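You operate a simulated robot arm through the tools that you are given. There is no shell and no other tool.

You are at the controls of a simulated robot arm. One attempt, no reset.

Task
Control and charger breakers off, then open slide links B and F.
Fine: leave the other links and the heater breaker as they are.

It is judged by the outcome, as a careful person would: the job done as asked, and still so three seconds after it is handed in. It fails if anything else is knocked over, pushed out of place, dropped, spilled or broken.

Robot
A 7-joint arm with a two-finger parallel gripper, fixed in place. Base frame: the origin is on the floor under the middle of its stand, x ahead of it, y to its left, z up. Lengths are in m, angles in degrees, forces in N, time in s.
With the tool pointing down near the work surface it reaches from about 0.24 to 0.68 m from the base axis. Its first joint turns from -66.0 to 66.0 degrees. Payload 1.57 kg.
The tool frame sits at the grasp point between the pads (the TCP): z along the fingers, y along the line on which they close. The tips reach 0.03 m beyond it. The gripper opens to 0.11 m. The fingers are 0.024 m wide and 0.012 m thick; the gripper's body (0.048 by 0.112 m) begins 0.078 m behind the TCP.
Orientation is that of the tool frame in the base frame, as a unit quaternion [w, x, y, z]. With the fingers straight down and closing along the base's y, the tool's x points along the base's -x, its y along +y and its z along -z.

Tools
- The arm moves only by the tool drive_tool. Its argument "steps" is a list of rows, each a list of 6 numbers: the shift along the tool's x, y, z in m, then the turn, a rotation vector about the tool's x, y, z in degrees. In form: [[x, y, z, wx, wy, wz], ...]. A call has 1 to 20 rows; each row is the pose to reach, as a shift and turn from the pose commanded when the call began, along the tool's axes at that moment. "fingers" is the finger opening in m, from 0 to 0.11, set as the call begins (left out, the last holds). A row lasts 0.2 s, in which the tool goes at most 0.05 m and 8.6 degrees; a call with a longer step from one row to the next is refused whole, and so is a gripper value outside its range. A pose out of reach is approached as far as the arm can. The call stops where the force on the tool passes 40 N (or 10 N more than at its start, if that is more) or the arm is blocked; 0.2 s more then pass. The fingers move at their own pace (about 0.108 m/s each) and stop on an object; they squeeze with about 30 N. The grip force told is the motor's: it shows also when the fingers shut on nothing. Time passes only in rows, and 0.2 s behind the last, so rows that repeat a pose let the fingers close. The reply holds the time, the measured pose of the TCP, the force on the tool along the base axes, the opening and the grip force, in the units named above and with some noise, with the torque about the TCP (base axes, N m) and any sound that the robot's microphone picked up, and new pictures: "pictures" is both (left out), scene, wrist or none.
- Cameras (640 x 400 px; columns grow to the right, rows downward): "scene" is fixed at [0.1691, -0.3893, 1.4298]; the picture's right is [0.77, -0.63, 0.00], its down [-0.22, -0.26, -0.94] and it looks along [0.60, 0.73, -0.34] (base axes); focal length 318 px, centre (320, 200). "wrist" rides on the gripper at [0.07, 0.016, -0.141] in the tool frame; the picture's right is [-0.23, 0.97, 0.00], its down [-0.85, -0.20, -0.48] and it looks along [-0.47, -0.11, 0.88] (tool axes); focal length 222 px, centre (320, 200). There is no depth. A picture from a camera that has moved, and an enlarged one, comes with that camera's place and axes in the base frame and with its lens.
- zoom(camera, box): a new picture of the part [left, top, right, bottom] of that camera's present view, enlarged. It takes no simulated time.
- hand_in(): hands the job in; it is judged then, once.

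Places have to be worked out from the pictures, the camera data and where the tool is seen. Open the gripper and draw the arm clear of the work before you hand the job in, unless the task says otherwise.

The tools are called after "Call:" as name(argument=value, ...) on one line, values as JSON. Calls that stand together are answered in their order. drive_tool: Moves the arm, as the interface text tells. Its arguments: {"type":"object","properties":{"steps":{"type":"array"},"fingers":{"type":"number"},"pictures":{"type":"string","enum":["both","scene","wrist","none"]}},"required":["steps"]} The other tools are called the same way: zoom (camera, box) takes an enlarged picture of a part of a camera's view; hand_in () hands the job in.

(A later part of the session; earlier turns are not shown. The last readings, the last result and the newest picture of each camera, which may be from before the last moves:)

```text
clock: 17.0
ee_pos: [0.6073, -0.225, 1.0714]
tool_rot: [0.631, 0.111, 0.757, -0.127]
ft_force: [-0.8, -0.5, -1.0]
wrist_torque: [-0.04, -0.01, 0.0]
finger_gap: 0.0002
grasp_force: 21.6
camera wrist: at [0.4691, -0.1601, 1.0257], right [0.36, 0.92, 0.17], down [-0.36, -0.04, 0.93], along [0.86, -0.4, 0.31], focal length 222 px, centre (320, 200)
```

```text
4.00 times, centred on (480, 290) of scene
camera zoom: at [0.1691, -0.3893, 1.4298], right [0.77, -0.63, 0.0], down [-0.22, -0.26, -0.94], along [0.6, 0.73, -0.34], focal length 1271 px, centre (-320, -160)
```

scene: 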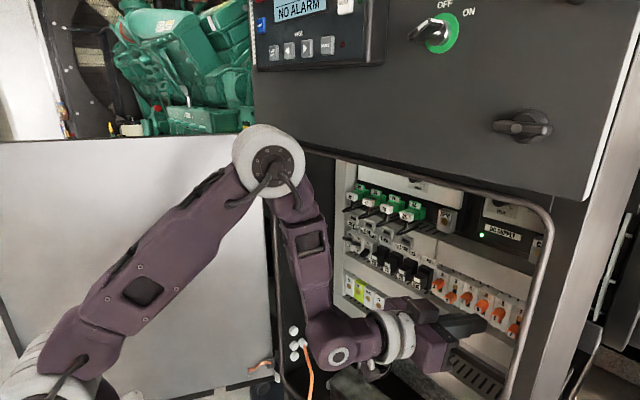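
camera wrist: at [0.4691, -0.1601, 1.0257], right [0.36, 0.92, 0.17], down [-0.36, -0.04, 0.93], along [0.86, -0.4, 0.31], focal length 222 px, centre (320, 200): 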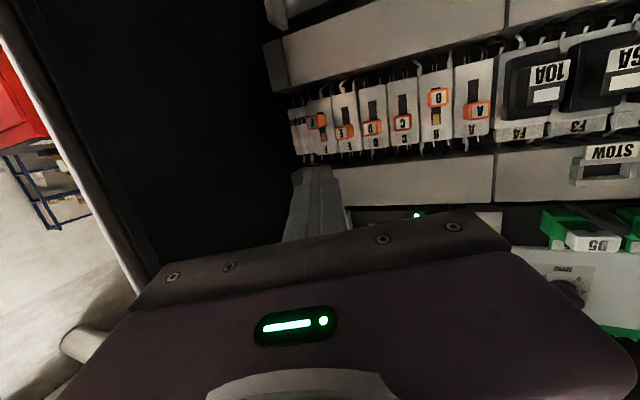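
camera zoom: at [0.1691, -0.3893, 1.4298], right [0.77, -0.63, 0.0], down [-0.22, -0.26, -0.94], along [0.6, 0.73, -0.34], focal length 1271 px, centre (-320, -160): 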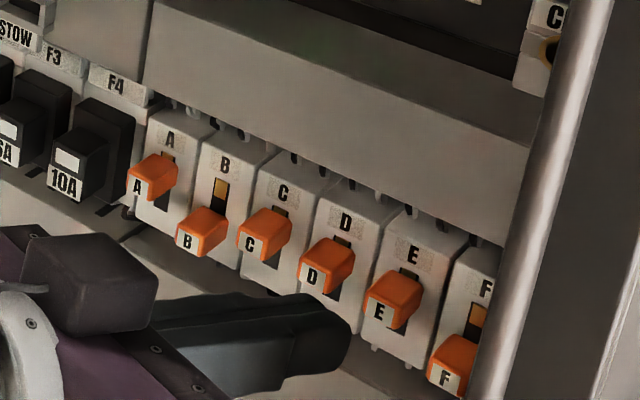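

B and F are both open with their brass contacts exposed, and A, C, D and E are unchanged. I should have switched the breakers first, since the task says "breakers off, then open". I move to the breakers now, and will redo the links afterwards in the requested order if it is safe. I back out a little and traverse left while yawing to about +12°.

Call:
drive_tool(steps=[[-0.0005, 0.036, -0.0257, -3.91, -0.21, -0.68], [-0.0009, 0.072, -0.0515, -7.82, -0.42, -1.36], [-0.0016, 0.1083, -0.0764, -11.73, -0.63, -2.04], [-0.0013, 0.1484, -0.0905, -15.64, -0.84, -2.72], [-0.001, 0.1885, -0.1046, -19.55, -1.05, -3.4], [-0.0007, 0.2285, -0.1187, -23.46, -1.26, -4.08], [-0.0004, 0.2686, -0.1329, -27.37, -1.47, -4.76], [0, 0.3087, -0.147, -31.3, -1.66, -5.43], [0, 0.3087, -0.147, -31.3, -1.66, -5.43]])

Call:
zoom(camera="wrist", box=[240, 40, 432, 160])

Call:
zoom(camera="scene", box=[330, 170, 458, 250])

```text
clock: 19.0
ee_pos: [0.5734, 0.1167, 1.0804]
tool_rot: [0.642, -0.102, 0.758, 0.052]
ft_force: [1.1, -1.0, -0.9]
wrist_torque: [0.0, -0.02, 0.03]
finger_gap: 0.0
grasp_force: 21.2
camera wrist: at [0.4226, 0.0978, 1.0344], right [-0.18, 0.97, 0.17], down [-0.28, -0.22, 0.93], along [0.94, 0.12, 0.32], focal length 222 px, centre (320, 200)
```

scene: 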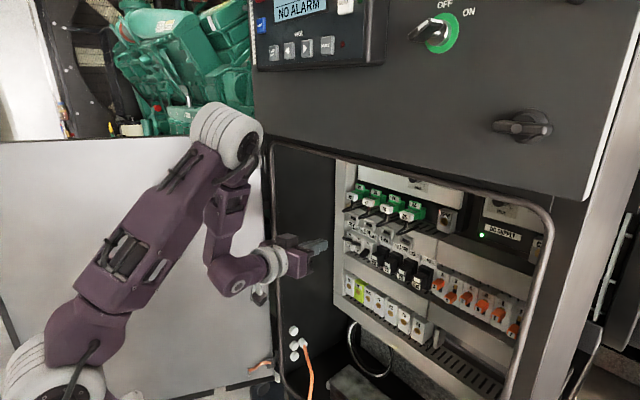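
wrist: 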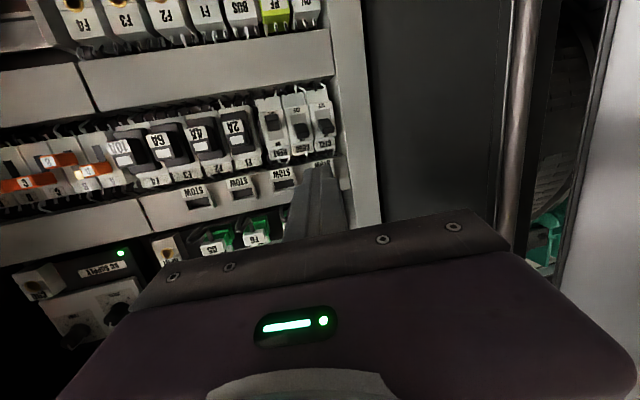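

```text
3.33 times, centred on (336, 100) of wrist
camera zoom: at [0.4226, 0.0978, 1.0344], right [-0.18, 0.97, 0.17], down [-0.28, -0.22, 0.93], along [0.94, 0.12, 0.32], focal length 740 px, centre (267, 533)
```

zoom: 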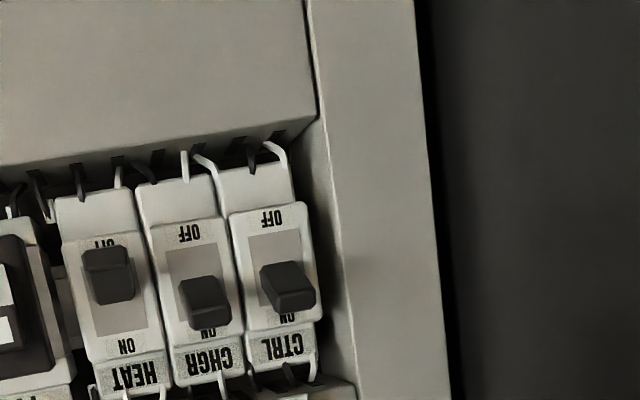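

```text
5.00 times, centred on (394, 210) of scene
camera zoom: at [0.1691, -0.3893, 1.4298], right [0.77, -0.63, 0.0], down [-0.22, -0.26, -0.94], along [0.6, 0.73, -0.34], focal length 1589 px, centre (-50, 150)
```

zoom: 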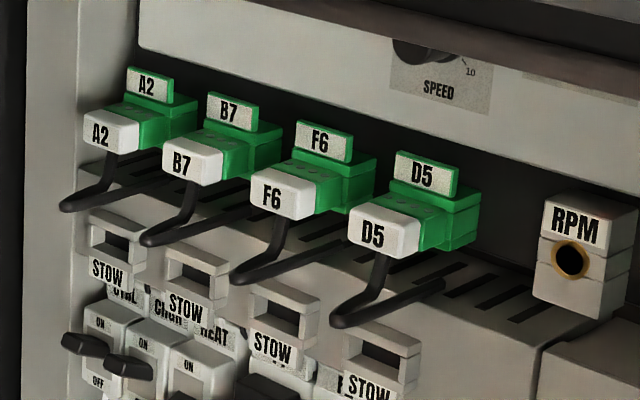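

From here CTRL's lever tip is at about (0.70, 0.157, 1.044) and CHGR's at (0.70, 0.1265, 1.044). HEAT is down at y≈0.094. The STOW holder's lower edge is at about z=1.079, so I approach low, keeping the tip just above the CTRL lever.

Call:
drive_tool(steps=[[-0.0022, 0.0026, 0.0277, 0, 0, 0], [-0.0044, 0.0052, 0.0554, 0, 0, 0], [-0.0065, 0.0077, 0.083, 0, 0, 0], [-0.0075, 0.0089, 0.096, 0, 0, 0], [-0.0075, 0.0089, 0.096, 0, 0, 0]])

Call:
zoom(camera="wrist", box=[240, 60, 400, 160])

Call:
zoom(camera="scene", box=[310, 190, 438, 270])

```text
clock: 20.2
ee_pos: [0.6651, 0.1451, 1.0691]
tool_rot: [0.642, -0.101, 0.759, 0.051]
ft_force: [0.4, -0.6, 0.9]
wrist_torque: [0.0, 0.01, 0.02]
finger_gap: 0.0
grasp_force: 21.1
camera wrist: at [0.5145, 0.1271, 1.0243], right [-0.18, 0.97, 0.17], down [-0.28, -0.22, 0.93], along [0.94, 0.12, 0.31], focal length 222 px, centre (320, 200)
```

scene: 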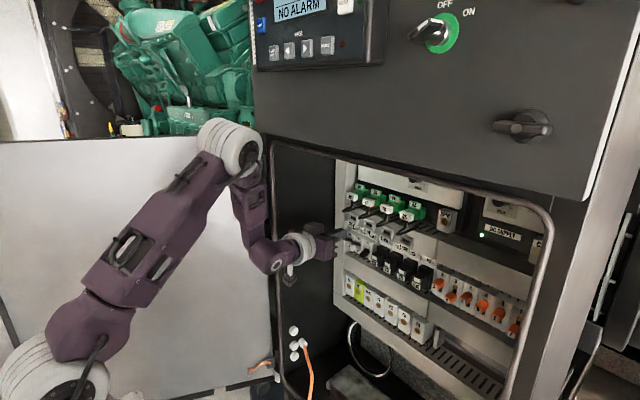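
wrist: 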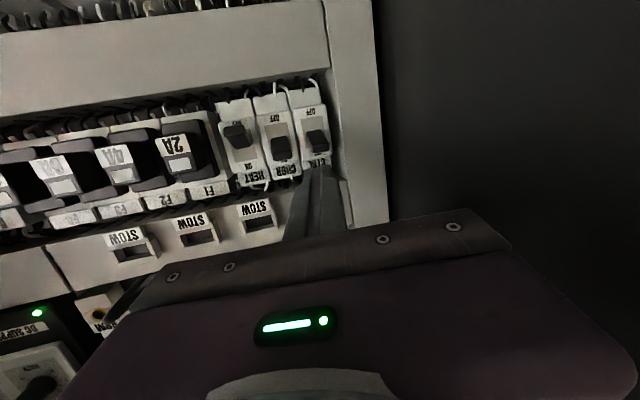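

```text
4.00 times, centred on (320, 110) of wrist
camera zoom: at [0.5145, 0.1271, 1.0243], right [-0.18, 0.97, 0.17], down [-0.28, -0.22, 0.93], along [0.94, 0.12, 0.31], focal length 888 px, centre (320, 560)
```

zoom: 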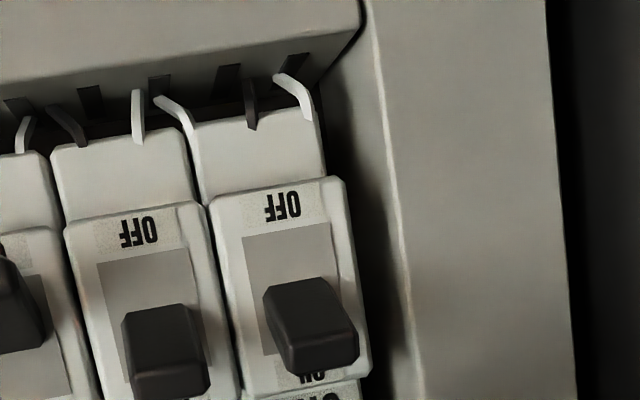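

```text
5.00 times, centred on (374, 230) of scene
camera zoom: at [0.1691, -0.3893, 1.4298], right [0.77, -0.63, 0.0], down [-0.22, -0.26, -0.94], along [0.6, 0.73, -0.34], focal length 1589 px, centre (50, 50)
```

zoom: 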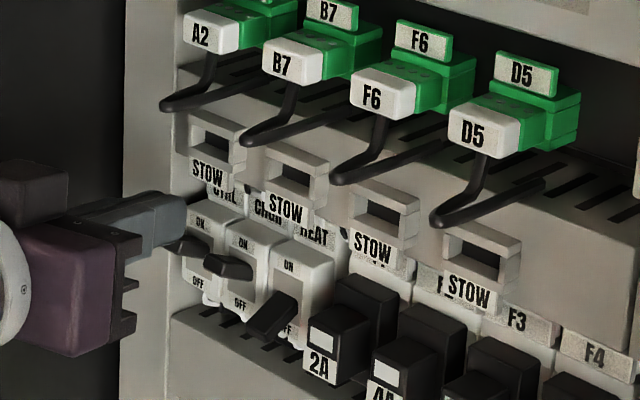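

The tip is just in front of and above the CTRL lever (refined lever y≈0.158). I move the last 14 mm in, then press the lever down in small steps.

Call:
drive_tool(steps=[[-0.0017, 0.0017, 0.0074, 0, 0, 0], [-0.0033, 0.0033, 0.0148, 0, 0, 0], [0.0006, 0.0035, 0.0155, 0, 0, 0], [0.0046, 0.0037, 0.0162, 0, 0, 0], [0.0085, 0.0039, 0.0168, 0, 0, 0], [0.0124, 0.0041, 0.0175, 0, 0, 0], [0.0164, 0.0043, 0.0182, 0, 0, 0]])

Call:
zoom(camera="wrist", box=[240, 60, 400, 160])

Call:
zoom(camera="scene", box=[310, 190, 438, 270])

```text
clock: 21.8
ee_pos: [0.6786, 0.1532, 1.0513]
tool_rot: [0.642, -0.101, 0.758, 0.051]
ft_force: [-2.2, 0.4, 2.7]
wrist_torque: [0.04, -0.05, 0.03]
finger_gap: 0.0
grasp_force: 21.6
camera wrist: at [0.5281, 0.1335, 1.0051], right [-0.18, 0.97, 0.17], down [-0.29, -0.22, 0.93], along [0.94, 0.12, 0.32], focal length 222 px, centre (320, 200)
```

scene: 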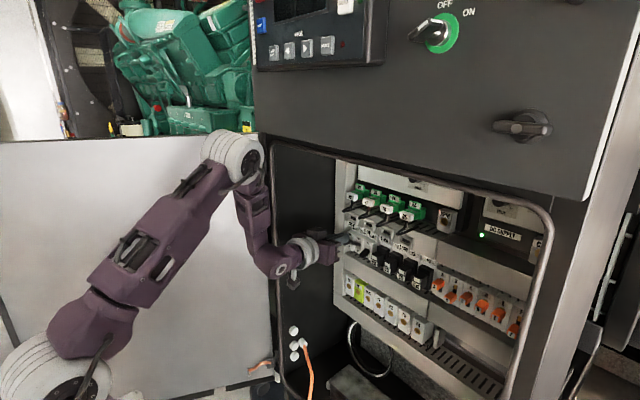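
wrist: 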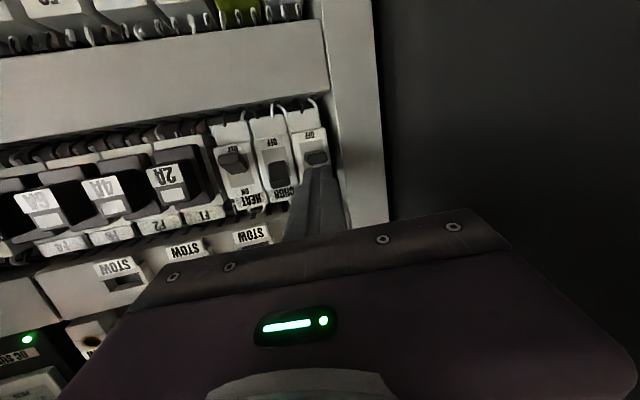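

```text
4.00 times, centred on (320, 110) of wrist
camera zoom: at [0.5281, 0.1335, 1.0051], right [-0.18, 0.97, 0.17], down [-0.29, -0.22, 0.93], along [0.94, 0.12, 0.32], focal length 888 px, centre (320, 560)
```

zoom: 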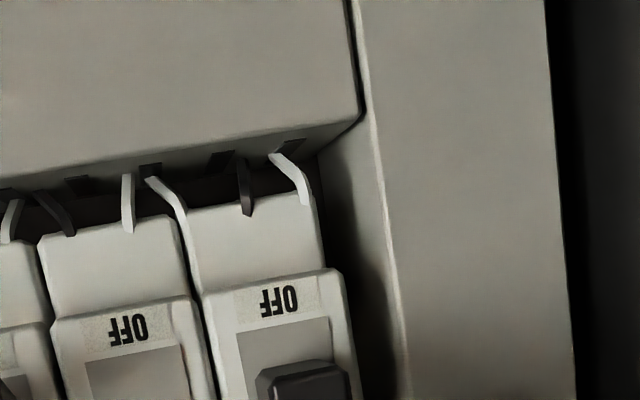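

```text
5.00 times, centred on (374, 230) of scene
camera zoom: at [0.169, -0.3893, 1.4298], right [0.77, -0.63, 0.0], down [-0.22, -0.26, -0.94], along [0.6, 0.73, -0.34], focal length 1589 px, centre (50, 50)
```

zoom: 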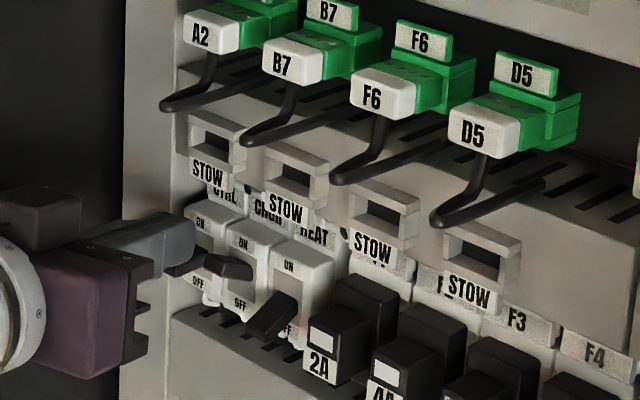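

The CTRL lever is moving (2.7 N), and the alarm display above has just gone dark. That fits control power dropping. I continue to the full OFF position.

Call:
drive_tool(steps=[[0.003, 0.0002, 0.0005, 0, 0, 0], [0.0059, 0.0003, 0.001, 0, 0, 0], [0.0089, 0.0005, 0.0015, 0, 0, 0]])

Call:
zoom(camera="wrist", box=[240, 80, 400, 180])

Call:
zoom(camera="scene", box=[310, 190, 438, 270])

```text
clock: 22.6
ee_pos: [0.6776, 0.151, 1.0429]
tool_rot: [0.642, -0.102, 0.758, 0.052]
ft_force: [0.3, 0.6, -0.5]
wrist_torque: [-0.02, 0.01, 0.0]
finger_gap: 0.0
grasp_force: 21.0
camera wrist: at [0.528, 0.133, 0.9957], right [-0.18, 0.97, 0.17], down [-0.28, -0.22, 0.93], along [0.94, 0.12, 0.31], focal length 222 px, centre (320, 200)
```

scene: 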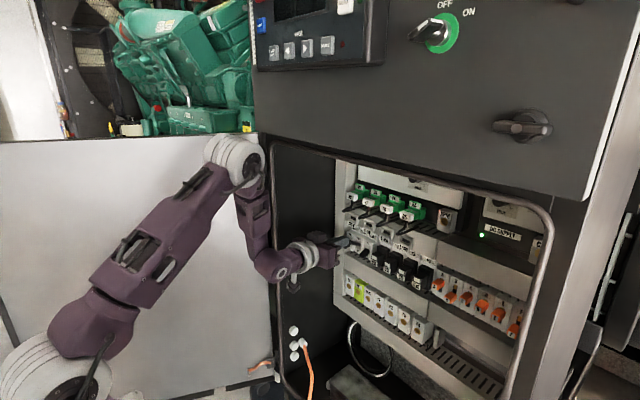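
wrist: 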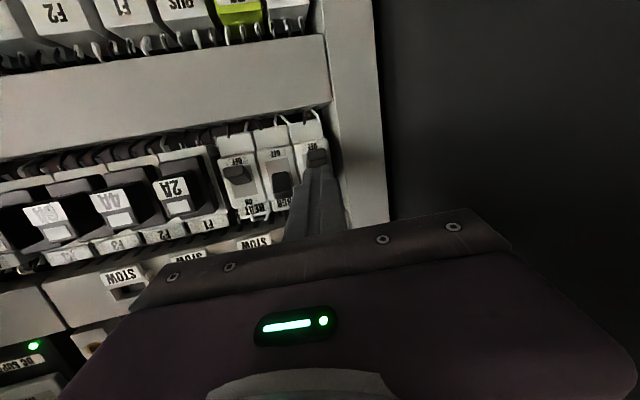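

```text
4.00 times, centred on (320, 130) of wrist
camera zoom: at [0.528, 0.133, 0.9957], right [-0.18, 0.97, 0.17], down [-0.28, -0.22, 0.93], along [0.94, 0.12, 0.31], focal length 888 px, centre (320, 480)
```

zoom: 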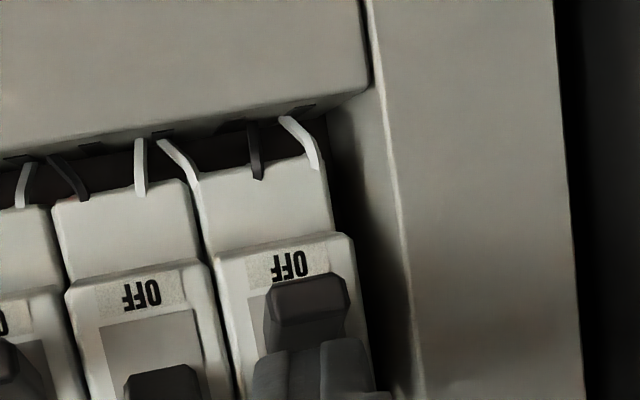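

```text
5.00 times, centred on (374, 230) of scene
camera zoom: at [0.1691, -0.3893, 1.4298], right [0.77, -0.63, 0.0], down [-0.22, -0.26, -0.94], along [0.6, 0.73, -0.34], focal length 1589 px, centre (50, 50)
```

zoom: 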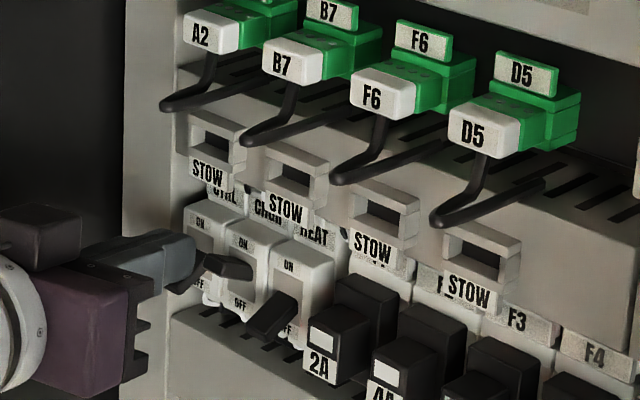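

CTRL has snapped to OFF: the lever sits against the OFF label and the force is zero. I lift, withdraw slightly, and shift 31 mm right to stand in front of CHGR.

Call:
drive_tool(steps=[[-0.0098, -0.0005, -0.0017, 0, 0, 0], [-0.0075, 0.0028, -0.0161, 0, 0, 0], [-0.0227, 0.0041, -0.0286, 0, 0, 0], [-0.02, -0.0261, -0.0351, 0, 0, 0], [-0.02, -0.0261, -0.0351, 0, 0, 0]])

Call:
zoom(camera="wrist", box=[240, 60, 400, 160])

Call:
zoom(camera="scene", box=[310, 190, 438, 270])

```text
clock: 23.8
ee_pos: [0.6538, 0.1209, 1.0678]
tool_rot: [0.642, -0.101, 0.758, 0.052]
ft_force: [0.7, 0.1, 0.4]
wrist_torque: [0.0, 0.04, 0.02]
finger_gap: 0.0
grasp_force: 21.6
camera wrist: at [0.5024, 0.1016, 1.0234], right [-0.18, 0.97, 0.17], down [-0.28, -0.22, 0.93], along [0.94, 0.12, 0.31], focal length 222 px, centre (320, 200)
```

scene: 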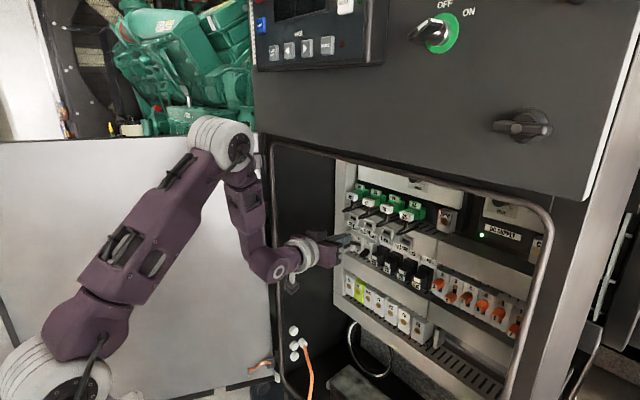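
wrist: 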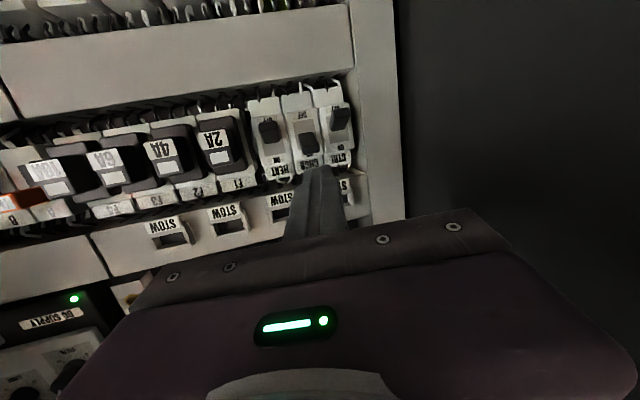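

```text
4.00 times, centred on (320, 110) of wrist
camera zoom: at [0.5024, 0.1016, 1.0234], right [-0.18, 0.97, 0.17], down [-0.28, -0.22, 0.93], along [0.94, 0.12, 0.31], focal length 888 px, centre (320, 560)
```

zoom: 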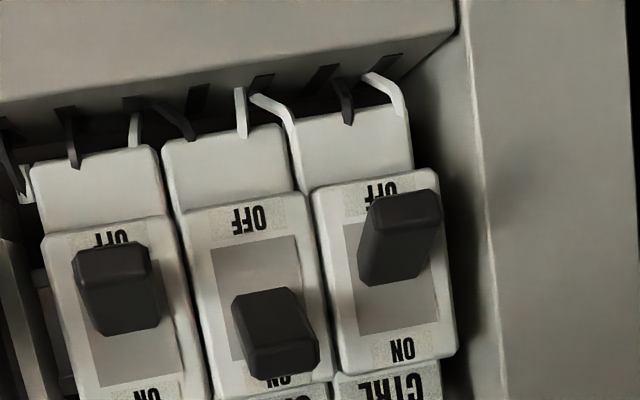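

```text
5.00 times, centred on (374, 230) of scene
camera zoom: at [0.1691, -0.3893, 1.4298], right [0.77, -0.63, 0.0], down [-0.22, -0.26, -0.94], along [0.6, 0.73, -0.34], focal length 1589 px, centre (50, 50)
```

zoom: 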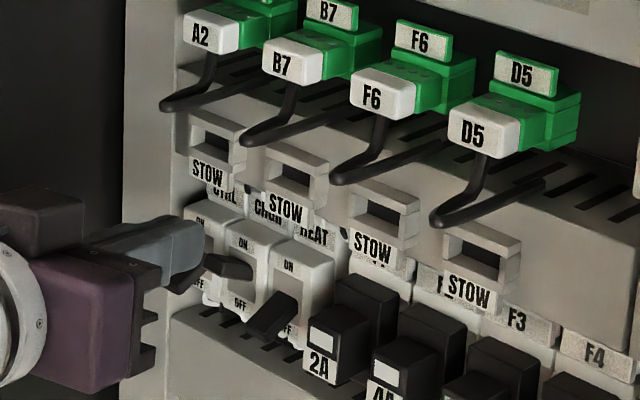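

CTRL now matches HEAT's OFF position, and CHGR is still ON at y≈0.126. I move in over it and press it down the same way.

Call:
drive_tool(steps=[[-0.0027, -0.0031, 0.012, 0, 0, 0], [-0.0054, -0.0062, 0.0241, 0, 0, 0], [-0.0005, -0.0059, 0.0249, 0, 0, 0], [0.0044, -0.0057, 0.0258, 0, 0, 0], [0.0084, -0.0055, 0.0265, 0, 0, 0], [0.0123, -0.0053, 0.0272, 0, 0, 0], [0.0162, -0.0051, 0.0278, 0, 0, 0], [0.0197, -0.0049, 0.0284, 0, 0, 0], [0.0221, -0.0047, 0.0289, 0, 0, 0]])

Call:
zoom(camera="wrist", box=[240, 80, 400, 180])

```text
clock: 25.8
ee_pos: [0.6788, 0.1219, 1.0428]
tool_rot: [0.642, -0.101, 0.758, 0.051]
ft_force: [-0.3, 0.7, -0.3]
wrist_torque: [0.0, -0.02, 0.0]
finger_gap: 0.0
grasp_force: 21.2
camera wrist: at [0.5287, 0.1022, 0.9962], right [-0.18, 0.97, 0.17], down [-0.28, -0.22, 0.93], along [0.94, 0.12, 0.32], focal length 222 px, centre (320, 200)
```

scene: 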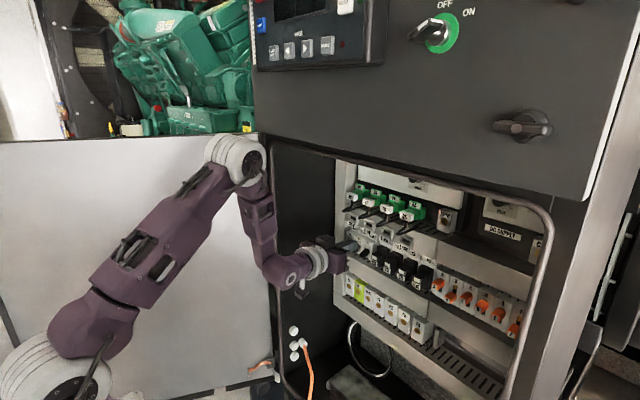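
wrist: 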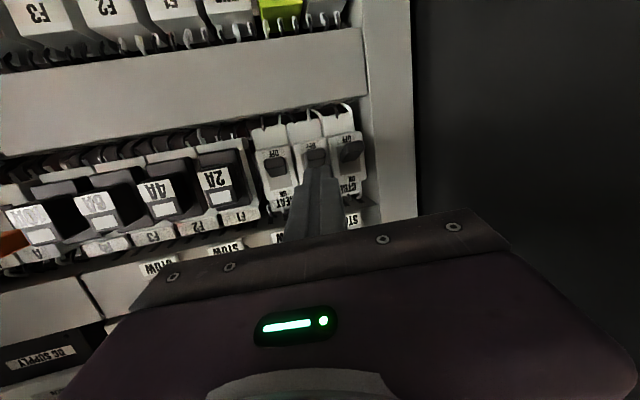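

```text
4.00 times, centred on (320, 130) of wrist
camera zoom: at [0.5287, 0.1022, 0.9962], right [-0.18, 0.97, 0.17], down [-0.28, -0.22, 0.93], along [0.94, 0.12, 0.32], focal length 888 px, centre (320, 480)
```

zoom: 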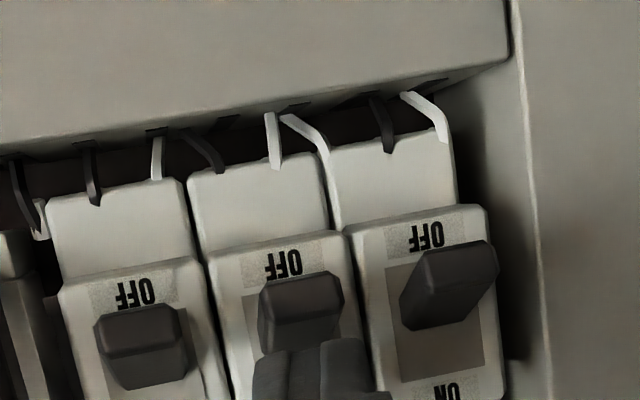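

CHGR is now OFF too, and the DC supply lamp has gone out. I lift off, withdraw, and check.

Call:
drive_tool(steps=[[-0.0098, -0.0005, -0.0017, 0, 0, 0], [-0.0067, 0.0039, -0.021, 0, 0, 0], [-0.004, 0.009, -0.0499, 0, 0, 0], [-0.001, 0.0135, -0.075, 0, 0, 0], [0.002, 0.0175, -0.098, 0, 0, 0], [0.002, 0.0175, -0.098, 0, 0, 0]])

Call:
zoom(camera="wrist", box=[180, 40, 420, 190])

Call:
zoom(camera="scene", box=[330, 170, 554, 310])

```text
clock: 27.2
ee_pos: [0.5806, 0.118, 1.0558]
tool_rot: [0.642, -0.101, 0.758, 0.051]
ft_force: [-0.9, 0.7, -0.2]
wrist_torque: [0.0, 0.02, -0.01]
finger_gap: 0.0
grasp_force: 21.7
camera wrist: at [0.4302, 0.0987, 1.0104], right [-0.18, 0.97, 0.17], down [-0.28, -0.22, 0.93], along [0.94, 0.12, 0.32], focal length 222 px, centre (320, 200)
```

scene: 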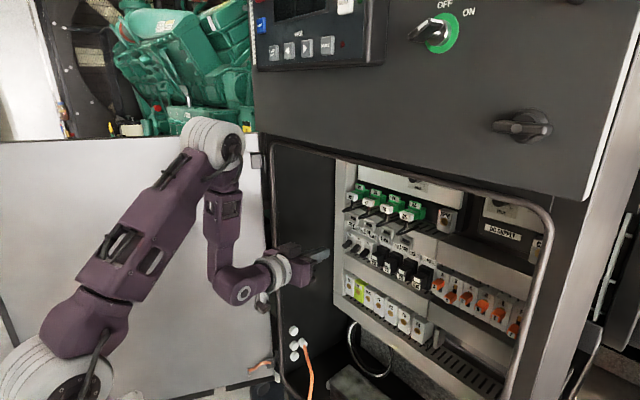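
wrist: 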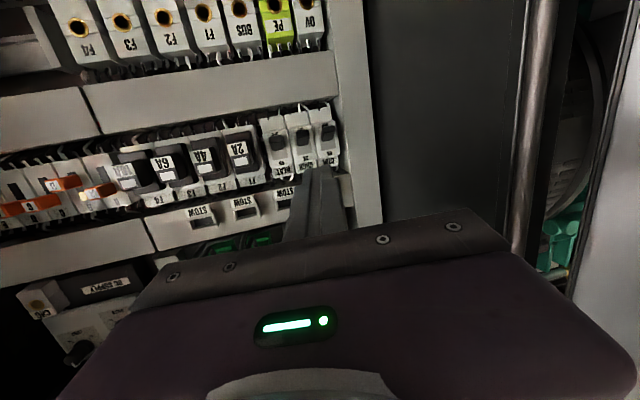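

```text
2.67 times, centred on (300, 115) of wrist
camera zoom: at [0.4302, 0.0987, 1.0104], right [-0.18, 0.97, 0.17], down [-0.28, -0.22, 0.93], along [0.94, 0.12, 0.32], focal length 592 px, centre (373, 427)
```

zoom: 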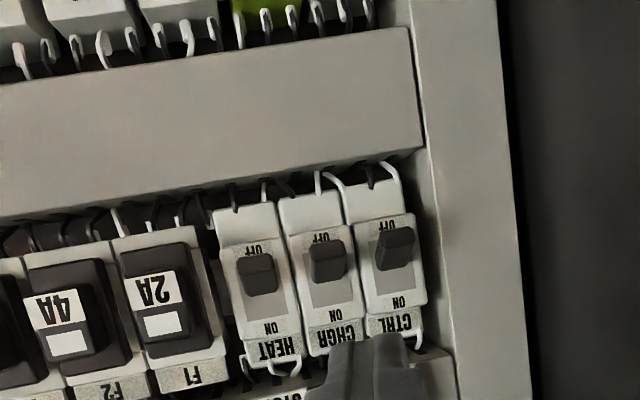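

```text
2.86 times, centred on (442, 240) of scene
camera zoom: at [0.1691, -0.3893, 1.4298], right [0.77, -0.63, 0.0], down [-0.22, -0.26, -0.94], along [0.6, 0.73, -0.34], focal length 908 px, centre (-29, 86)
```

zoom: 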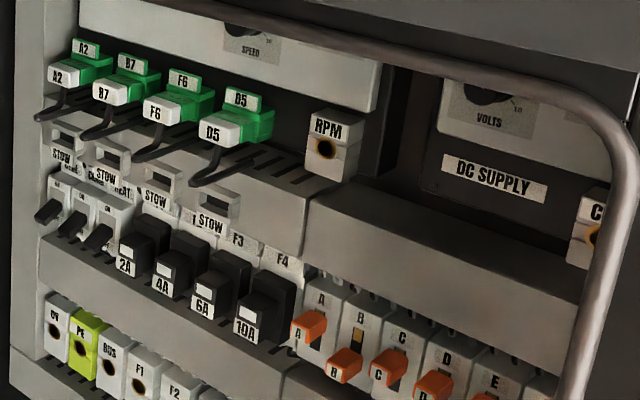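

CTRL, CHGR and HEAT now all read OFF. I opened B and F before the breakers, so I will redo that part in the order asked, now that the circuit is dead: reclose B and F from below, then open them again. I move below and in front of knob B, with yaw about -10°.

Call:
drive_tool(steps=[[0.0096, -0.0362, 0, 3.09, 0.16, 0.53], [0.0192, -0.0723, 0, 6.19, 0.33, 1.07], [0.0288, -0.1085, 0, 9.28, 0.49, 1.6], [0.0384, -0.1447, 0, 12.37, 0.66, 2.14], [0.048, -0.1809, 0, 15.46, 0.82, 2.67], [0.0575, -0.217, 0, 18.56, 0.99, 3.21], [0.0671, -0.2532, 0, 21.65, 1.15, 3.74], [0.0671, -0.2532, 0, 21.65, 1.15, 3.74]])

Call:
zoom(camera="wrist", box=[190, 90, 400, 221])

Call:
zoom(camera="scene", box=[400, 250, 560, 350])

```text
clock: 29.0
ee_pos: [0.6251, -0.136, 1.002]
tool_rot: [0.64, 0.045, 0.764, -0.072]
ft_force: [0.5, 0.4, 0.5]
wrist_torque: [-0.05, 0.01, -0.03]
finger_gap: 0.0
grasp_force: 21.3
camera wrist: at [0.4792, -0.0976, 0.957], right [0.2, 0.96, 0.17], down [-0.35, -0.1, 0.93], along [0.92, -0.24, 0.31], focal length 222 px, centre (320, 200)
```

scene: 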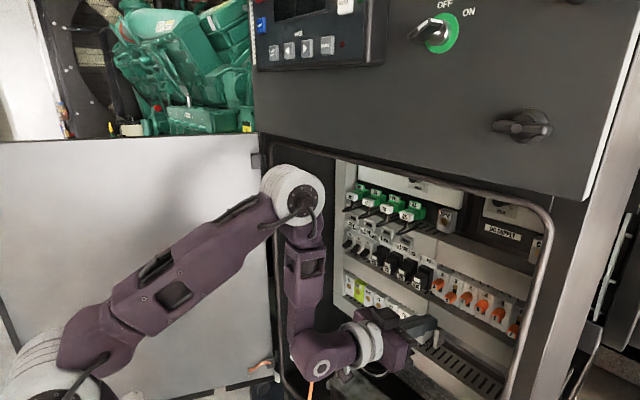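
wrist: 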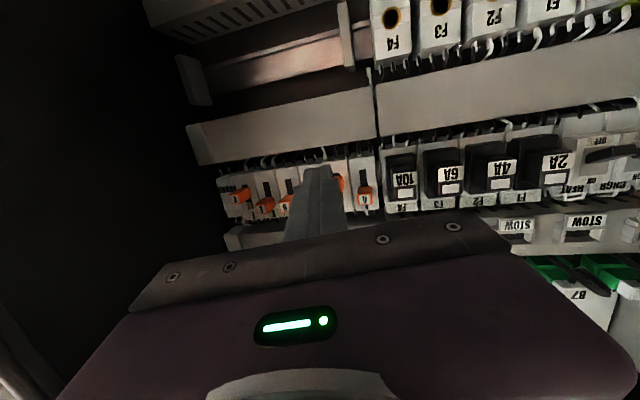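

```text
3.05 times, centred on (295, 156) of wrist
camera zoom: at [0.4792, -0.0976, 0.957], right [0.2, 0.96, 0.17], down [-0.35, -0.1, 0.93], along [0.92, -0.24, 0.31], focal length 677 px, centre (396, 336)
```

zoom: 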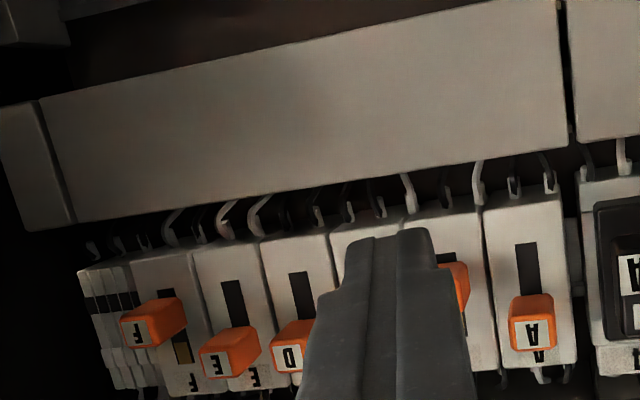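

```text
4.00 times, centred on (480, 300) of scene
camera zoom: at [0.1691, -0.3893, 1.4298], right [0.77, -0.63, 0.0], down [-0.22, -0.26, -0.94], along [0.6, 0.73, -0.34], focal length 1271 px, centre (-320, -200)
```

zoom: 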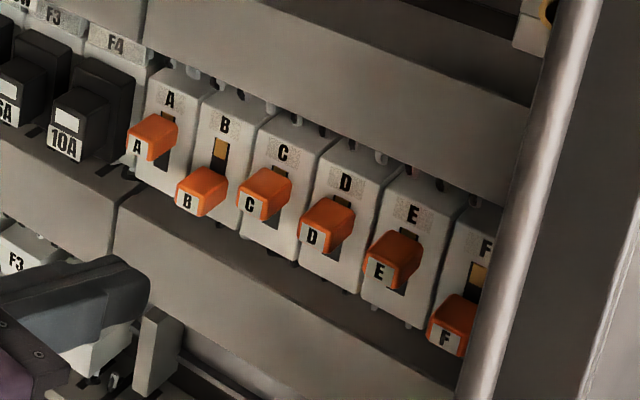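

The tip is in front of and below knob B. I slide it in underneath, keeping the tip at x≤0.713, clear of the ducts at 0.725.

Call:
drive_tool(steps=[[-0.0027, 0.0035, 0.0191, 0, 0, 0], [-0.0054, 0.0071, 0.0382, 0, 0, 0], [-0.0081, 0.0106, 0.0573, 0, 0, 0], [-0.0081, 0.0106, 0.0573, 0, 0, 0]])

Call:
zoom(camera="scene", box=[400, 250, 560, 350])

Call:
zoom(camera="wrist", box=[240, 100, 400, 200])

```text
clock: 30.0
ee_pos: [0.6851, -0.1349, 1.002]
tool_rot: [0.639, 0.045, 0.764, -0.072]
ft_force: [-0.3, 0.1, 0.1]
wrist_torque: [-0.01, -0.02, -0.02]
finger_gap: 0.0002
grasp_force: 21.2
camera wrist: at [0.5378, -0.0952, 0.9552], right [0.2, 0.96, 0.17], down [-0.35, -0.1, 0.93], along [0.92, -0.24, 0.31], focal length 222 px, centre (320, 200)
```

scene: 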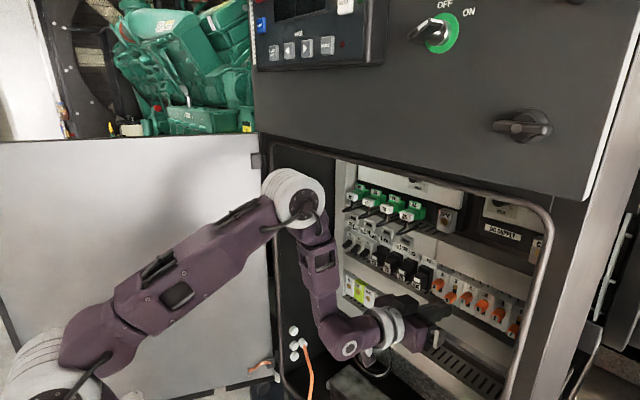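
wrist: 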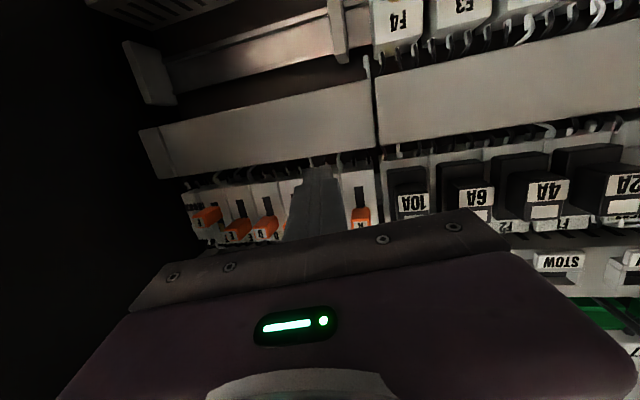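

```text
4.00 times, centred on (480, 300) of scene
camera zoom: at [0.1691, -0.3893, 1.4298], right [0.77, -0.63, 0.0], down [-0.22, -0.26, -0.94], along [0.6, 0.73, -0.34], focal length 1271 px, centre (-320, -200)
```

zoom: 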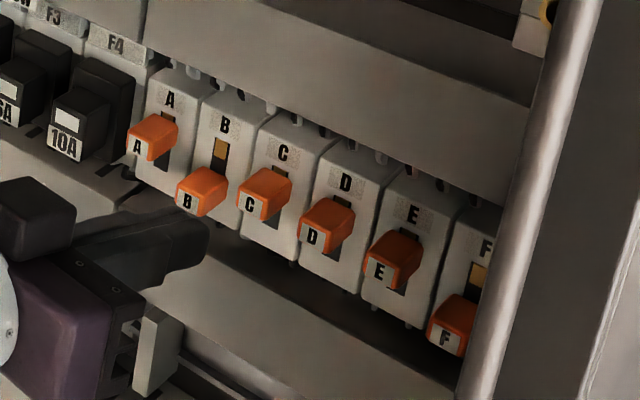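

```text
4.00 times, centred on (320, 150) of wrist
camera zoom: at [0.5378, -0.0952, 0.9552], right [0.2, 0.96, 0.17], down [-0.35, -0.1, 0.93], along [0.92, -0.24, 0.31], focal length 888 px, centre (320, 400)
```

zoom: 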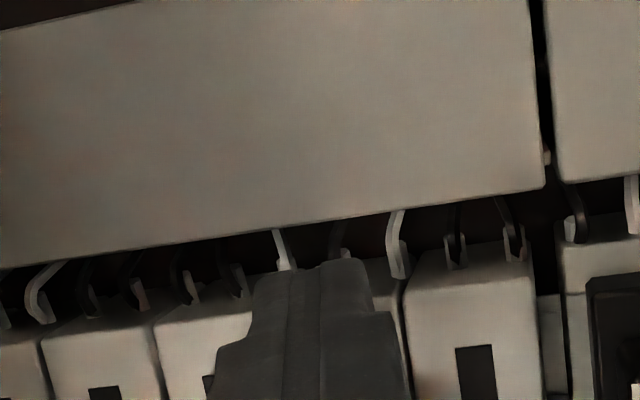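

The tip is under knob B without contact. I push straight up in small steps to reclose B.

Call:
drive_tool(steps=[[-0.0049, -0.0003, -0.0009, 0, 0, 0], [-0.0089, -0.0005, -0.0015, 0, 0, 0], [-0.0128, -0.0007, -0.0022, 0, 0, 0], [-0.0167, -0.0009, -0.0029, 0, 0, 0], [-0.0197, -0.001, -0.0034, 0, 0, 0], [-0.0217, -0.0012, -0.0038, 0, 0, 0], [-0.0236, -0.0013, -0.0041, 0, 0, 0]])

Call:
zoom(camera="scene", box=[400, 250, 560, 350])

```text
clock: 31.6
ee_pos: [0.6833, -0.1338, 1.023]
tool_rot: [0.637, 0.046, 0.766, -0.073]
ft_force: [3.4, -2.7, -17.1]
wrist_torque: [0.09, 0.36, 0.01]
finger_gap: 0.0
grasp_force: 21.4
camera wrist: at [0.5365, -0.0953, 0.9782], right [0.2, 0.96, 0.17], down [-0.34, -0.1, 0.94], along [0.92, -0.24, 0.31], focal length 222 px, centre (320, 200)
```

scene: 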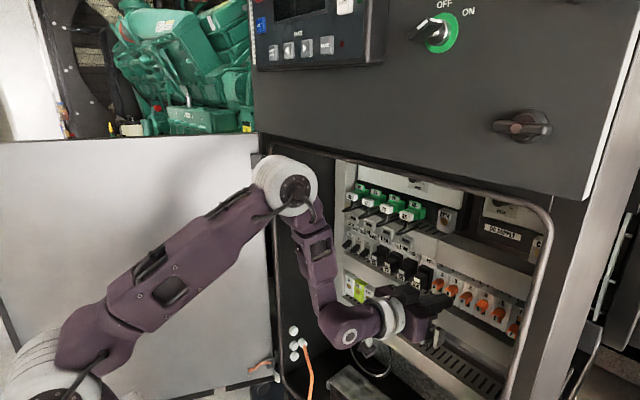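
wrist: 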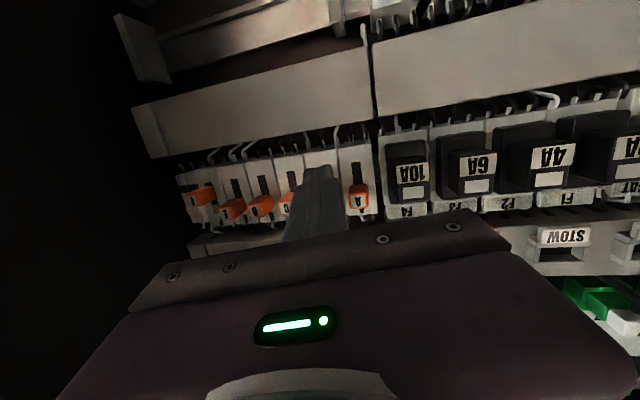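

```text
4.00 times, centred on (480, 300) of scene
camera zoom: at [0.1696, -0.3895, 1.4297], right [0.77, -0.63, 0.0], down [-0.22, -0.26, -0.94], along [0.6, 0.73, -0.34], focal length 1271 px, centre (-320, -200)
```

zoom: 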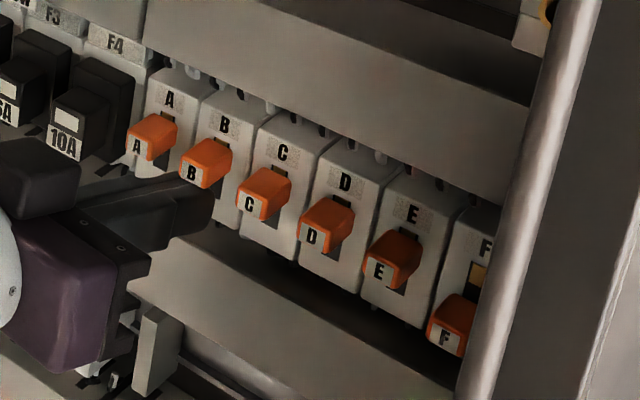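

B is back at its upper stop, level with A and C, with 17 N of reaction. I drop off it, back out, rise, and come in above it again.

Call:
drive_tool(steps=[[0.0079, 0.0004, 0.0014, 0, 0, 0], [0.0119, -0.0032, -0.0205, 0, 0, 0], [0.0159, -0.0068, -0.0423, 0, 0, 0], [-0.011, -0.0082, -0.047, 0, 0, 0], [-0.0382, -0.0097, -0.0517, 0, 0, 0], [-0.0422, -0.0061, -0.03, 0, 0, 0], [-0.0462, -0.0025, -0.008, 0, 0, 0], [-0.0462, -0.0025, -0.008, 0, 0, 0]])

Call:
zoom(camera="wrist", box=[240, 70, 400, 170])

```text
clock: 33.4
ee_pos: [0.6839, -0.1349, 1.0714]
tool_rot: [0.641, 0.046, 0.763, -0.072]
ft_force: [-0.7, -0.1, -0.5]
wrist_torque: [-0.01, -0.03, 0.0]
finger_gap: 0.0001
grasp_force: 21.2
camera wrist: at [0.5372, -0.0951, 1.026], right [0.2, 0.96, 0.17], down [-0.35, -0.1, 0.93], along [0.92, -0.24, 0.31], focal length 222 px, centre (320, 200)
```

scene: 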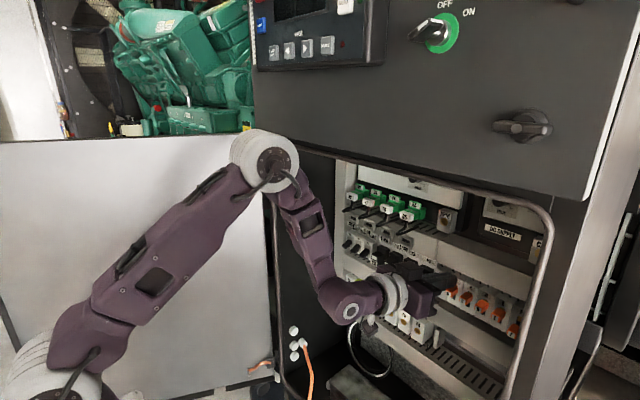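
wrist: 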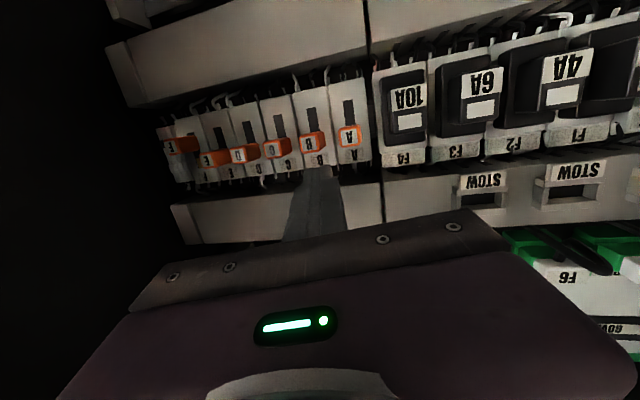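

```text
4.00 times, centred on (320, 120) of wrist
camera zoom: at [0.5372, -0.0951, 1.026], right [0.2, 0.96, 0.17], down [-0.35, -0.1, 0.93], along [0.92, -0.24, 0.31], focal length 888 px, centre (320, 520)
```

zoom: 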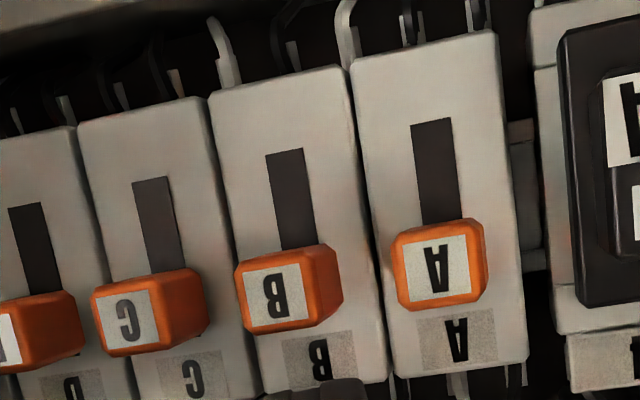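

B is closed again and the tip sits above it. With both breakers off, I now press B down to its open stop.

Call:
drive_tool(steps=[[0.0049, 0.0003, 0.0009, 0, 0, 0], [0.0098, 0.0005, 0.0017, 0, 0, 0], [0.0138, 0.0007, 0.0024, 0, 0, 0], [0.0177, 0.0009, 0.0031, 0, 0, 0], [0.0217, 0.0012, 0.0038, 0, 0, 0], [0.0246, 0.0013, 0.0043, 0, 0, 0], [0.0271, 0.0014, 0.0047, 0, 0, 0], [0.0291, 0.0016, 0.0051, 0, 0, 0]], pictures="none")

Call:
zoom(camera="wrist", box=[240, 70, 400, 170])

```text
clock: 35.2
ee_pos: [0.6835, -0.135, 1.0445]
tool_rot: [0.642, 0.045, 0.762, -0.073]
ft_force: [-6.3, 0.9, 16.6]
wrist_torque: [-0.03, -0.38, 0.05]
finger_gap: 0.0
grasp_force: 21.0
```

```text
4.00 times, centred on (320, 120) of wrist
camera zoom: at [0.5379, -0.0954, 0.9982], right [0.2, 0.97, 0.17], down [-0.35, -0.09, 0.93], along [0.92, -0.24, 0.32], focal length 888 px, centre (320, 520)
```

zoom: 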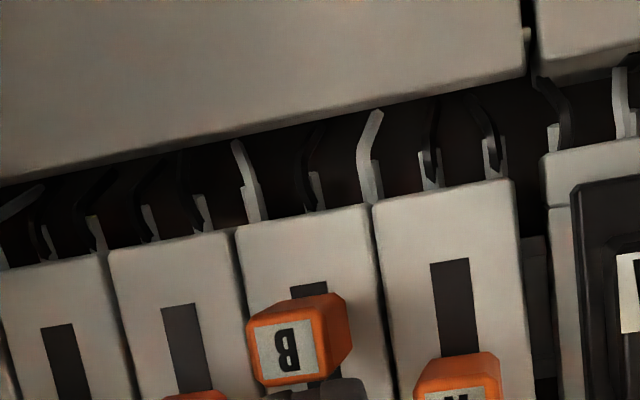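

B is open at its stop again (about 17 N). I withdraw and move below and in front of knob F, with yaw about -20°.

Call:
drive_tool(steps=[[-0.0059, -0.0003, -0.001, 0, 0, 0], [-0.0148, -0.0008, -0.0026, 0, 0, 0], [-0.0098, -0.0053, -0.0298, 0, 0, 0], [-0.0047, -0.01, -0.058, 0, 0, 0], [0.0111, -0.0486, -0.0487, 3.35, 0.18, 0.58], [0.0317, -0.087, -0.0386, 6.7, 0.35, 1.17], [0.0542, -0.1154, -0.0298, 10.04, 0.53, 1.75], [0.0542, -0.1154, -0.0298, 10.04, 0.53, 1.75]])

Call:
zoom(camera="wrist", box=[240, 90, 450, 221])

Call:
zoom(camera="scene", box=[400, 250, 560, 350])

```text
clock: 37.0
ee_pos: [0.6273, -0.2451, 0.9985]
tool_rot: [0.631, 0.113, 0.756, -0.129]
ft_force: [-0.5, 0.5, -0.8]
wrist_torque: [0.0, -0.01, -0.02]
finger_gap: 0.0
grasp_force: 21.2
camera wrist: at [0.4889, -0.1806, 0.9539], right [0.37, 0.91, 0.17], down [-0.36, -0.03, 0.93], along [0.86, -0.4, 0.31], focal length 222 px, centre (320, 200)
```

scene: 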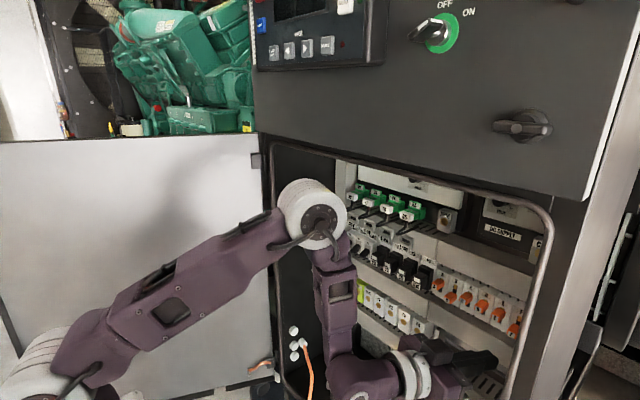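
wrist: 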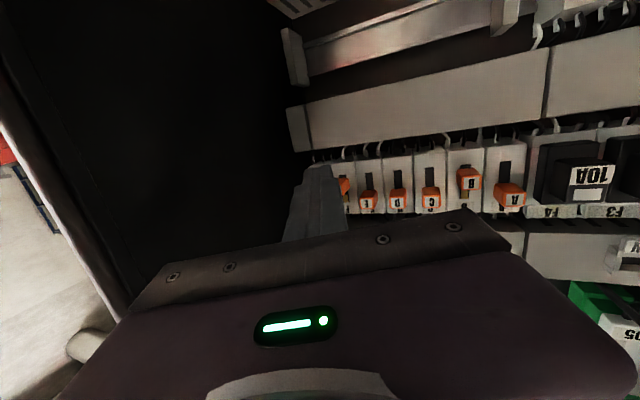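

```text
3.05 times, centred on (345, 156) of wrist
camera zoom: at [0.4889, -0.1806, 0.9539], right [0.37, 0.91, 0.17], down [-0.36, -0.03, 0.93], along [0.86, -0.4, 0.31], focal length 677 px, centre (244, 336)
```

zoom: 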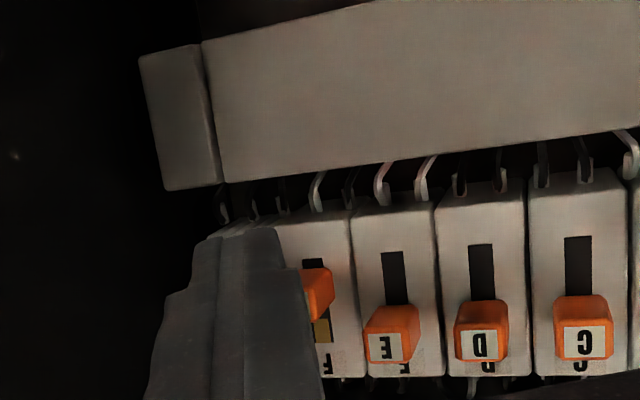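

```text
4.00 times, centred on (480, 300) of scene
camera zoom: at [0.1691, -0.3893, 1.4298], right [0.77, -0.63, 0.0], down [-0.22, -0.26, -0.94], along [0.6, 0.73, -0.34], focal length 1271 px, centre (-320, -200)
```

zoom: 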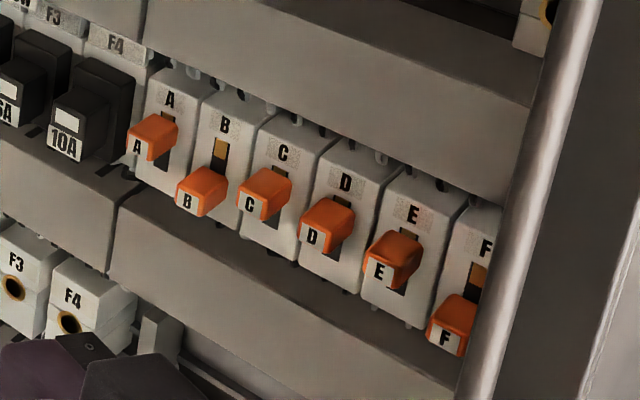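

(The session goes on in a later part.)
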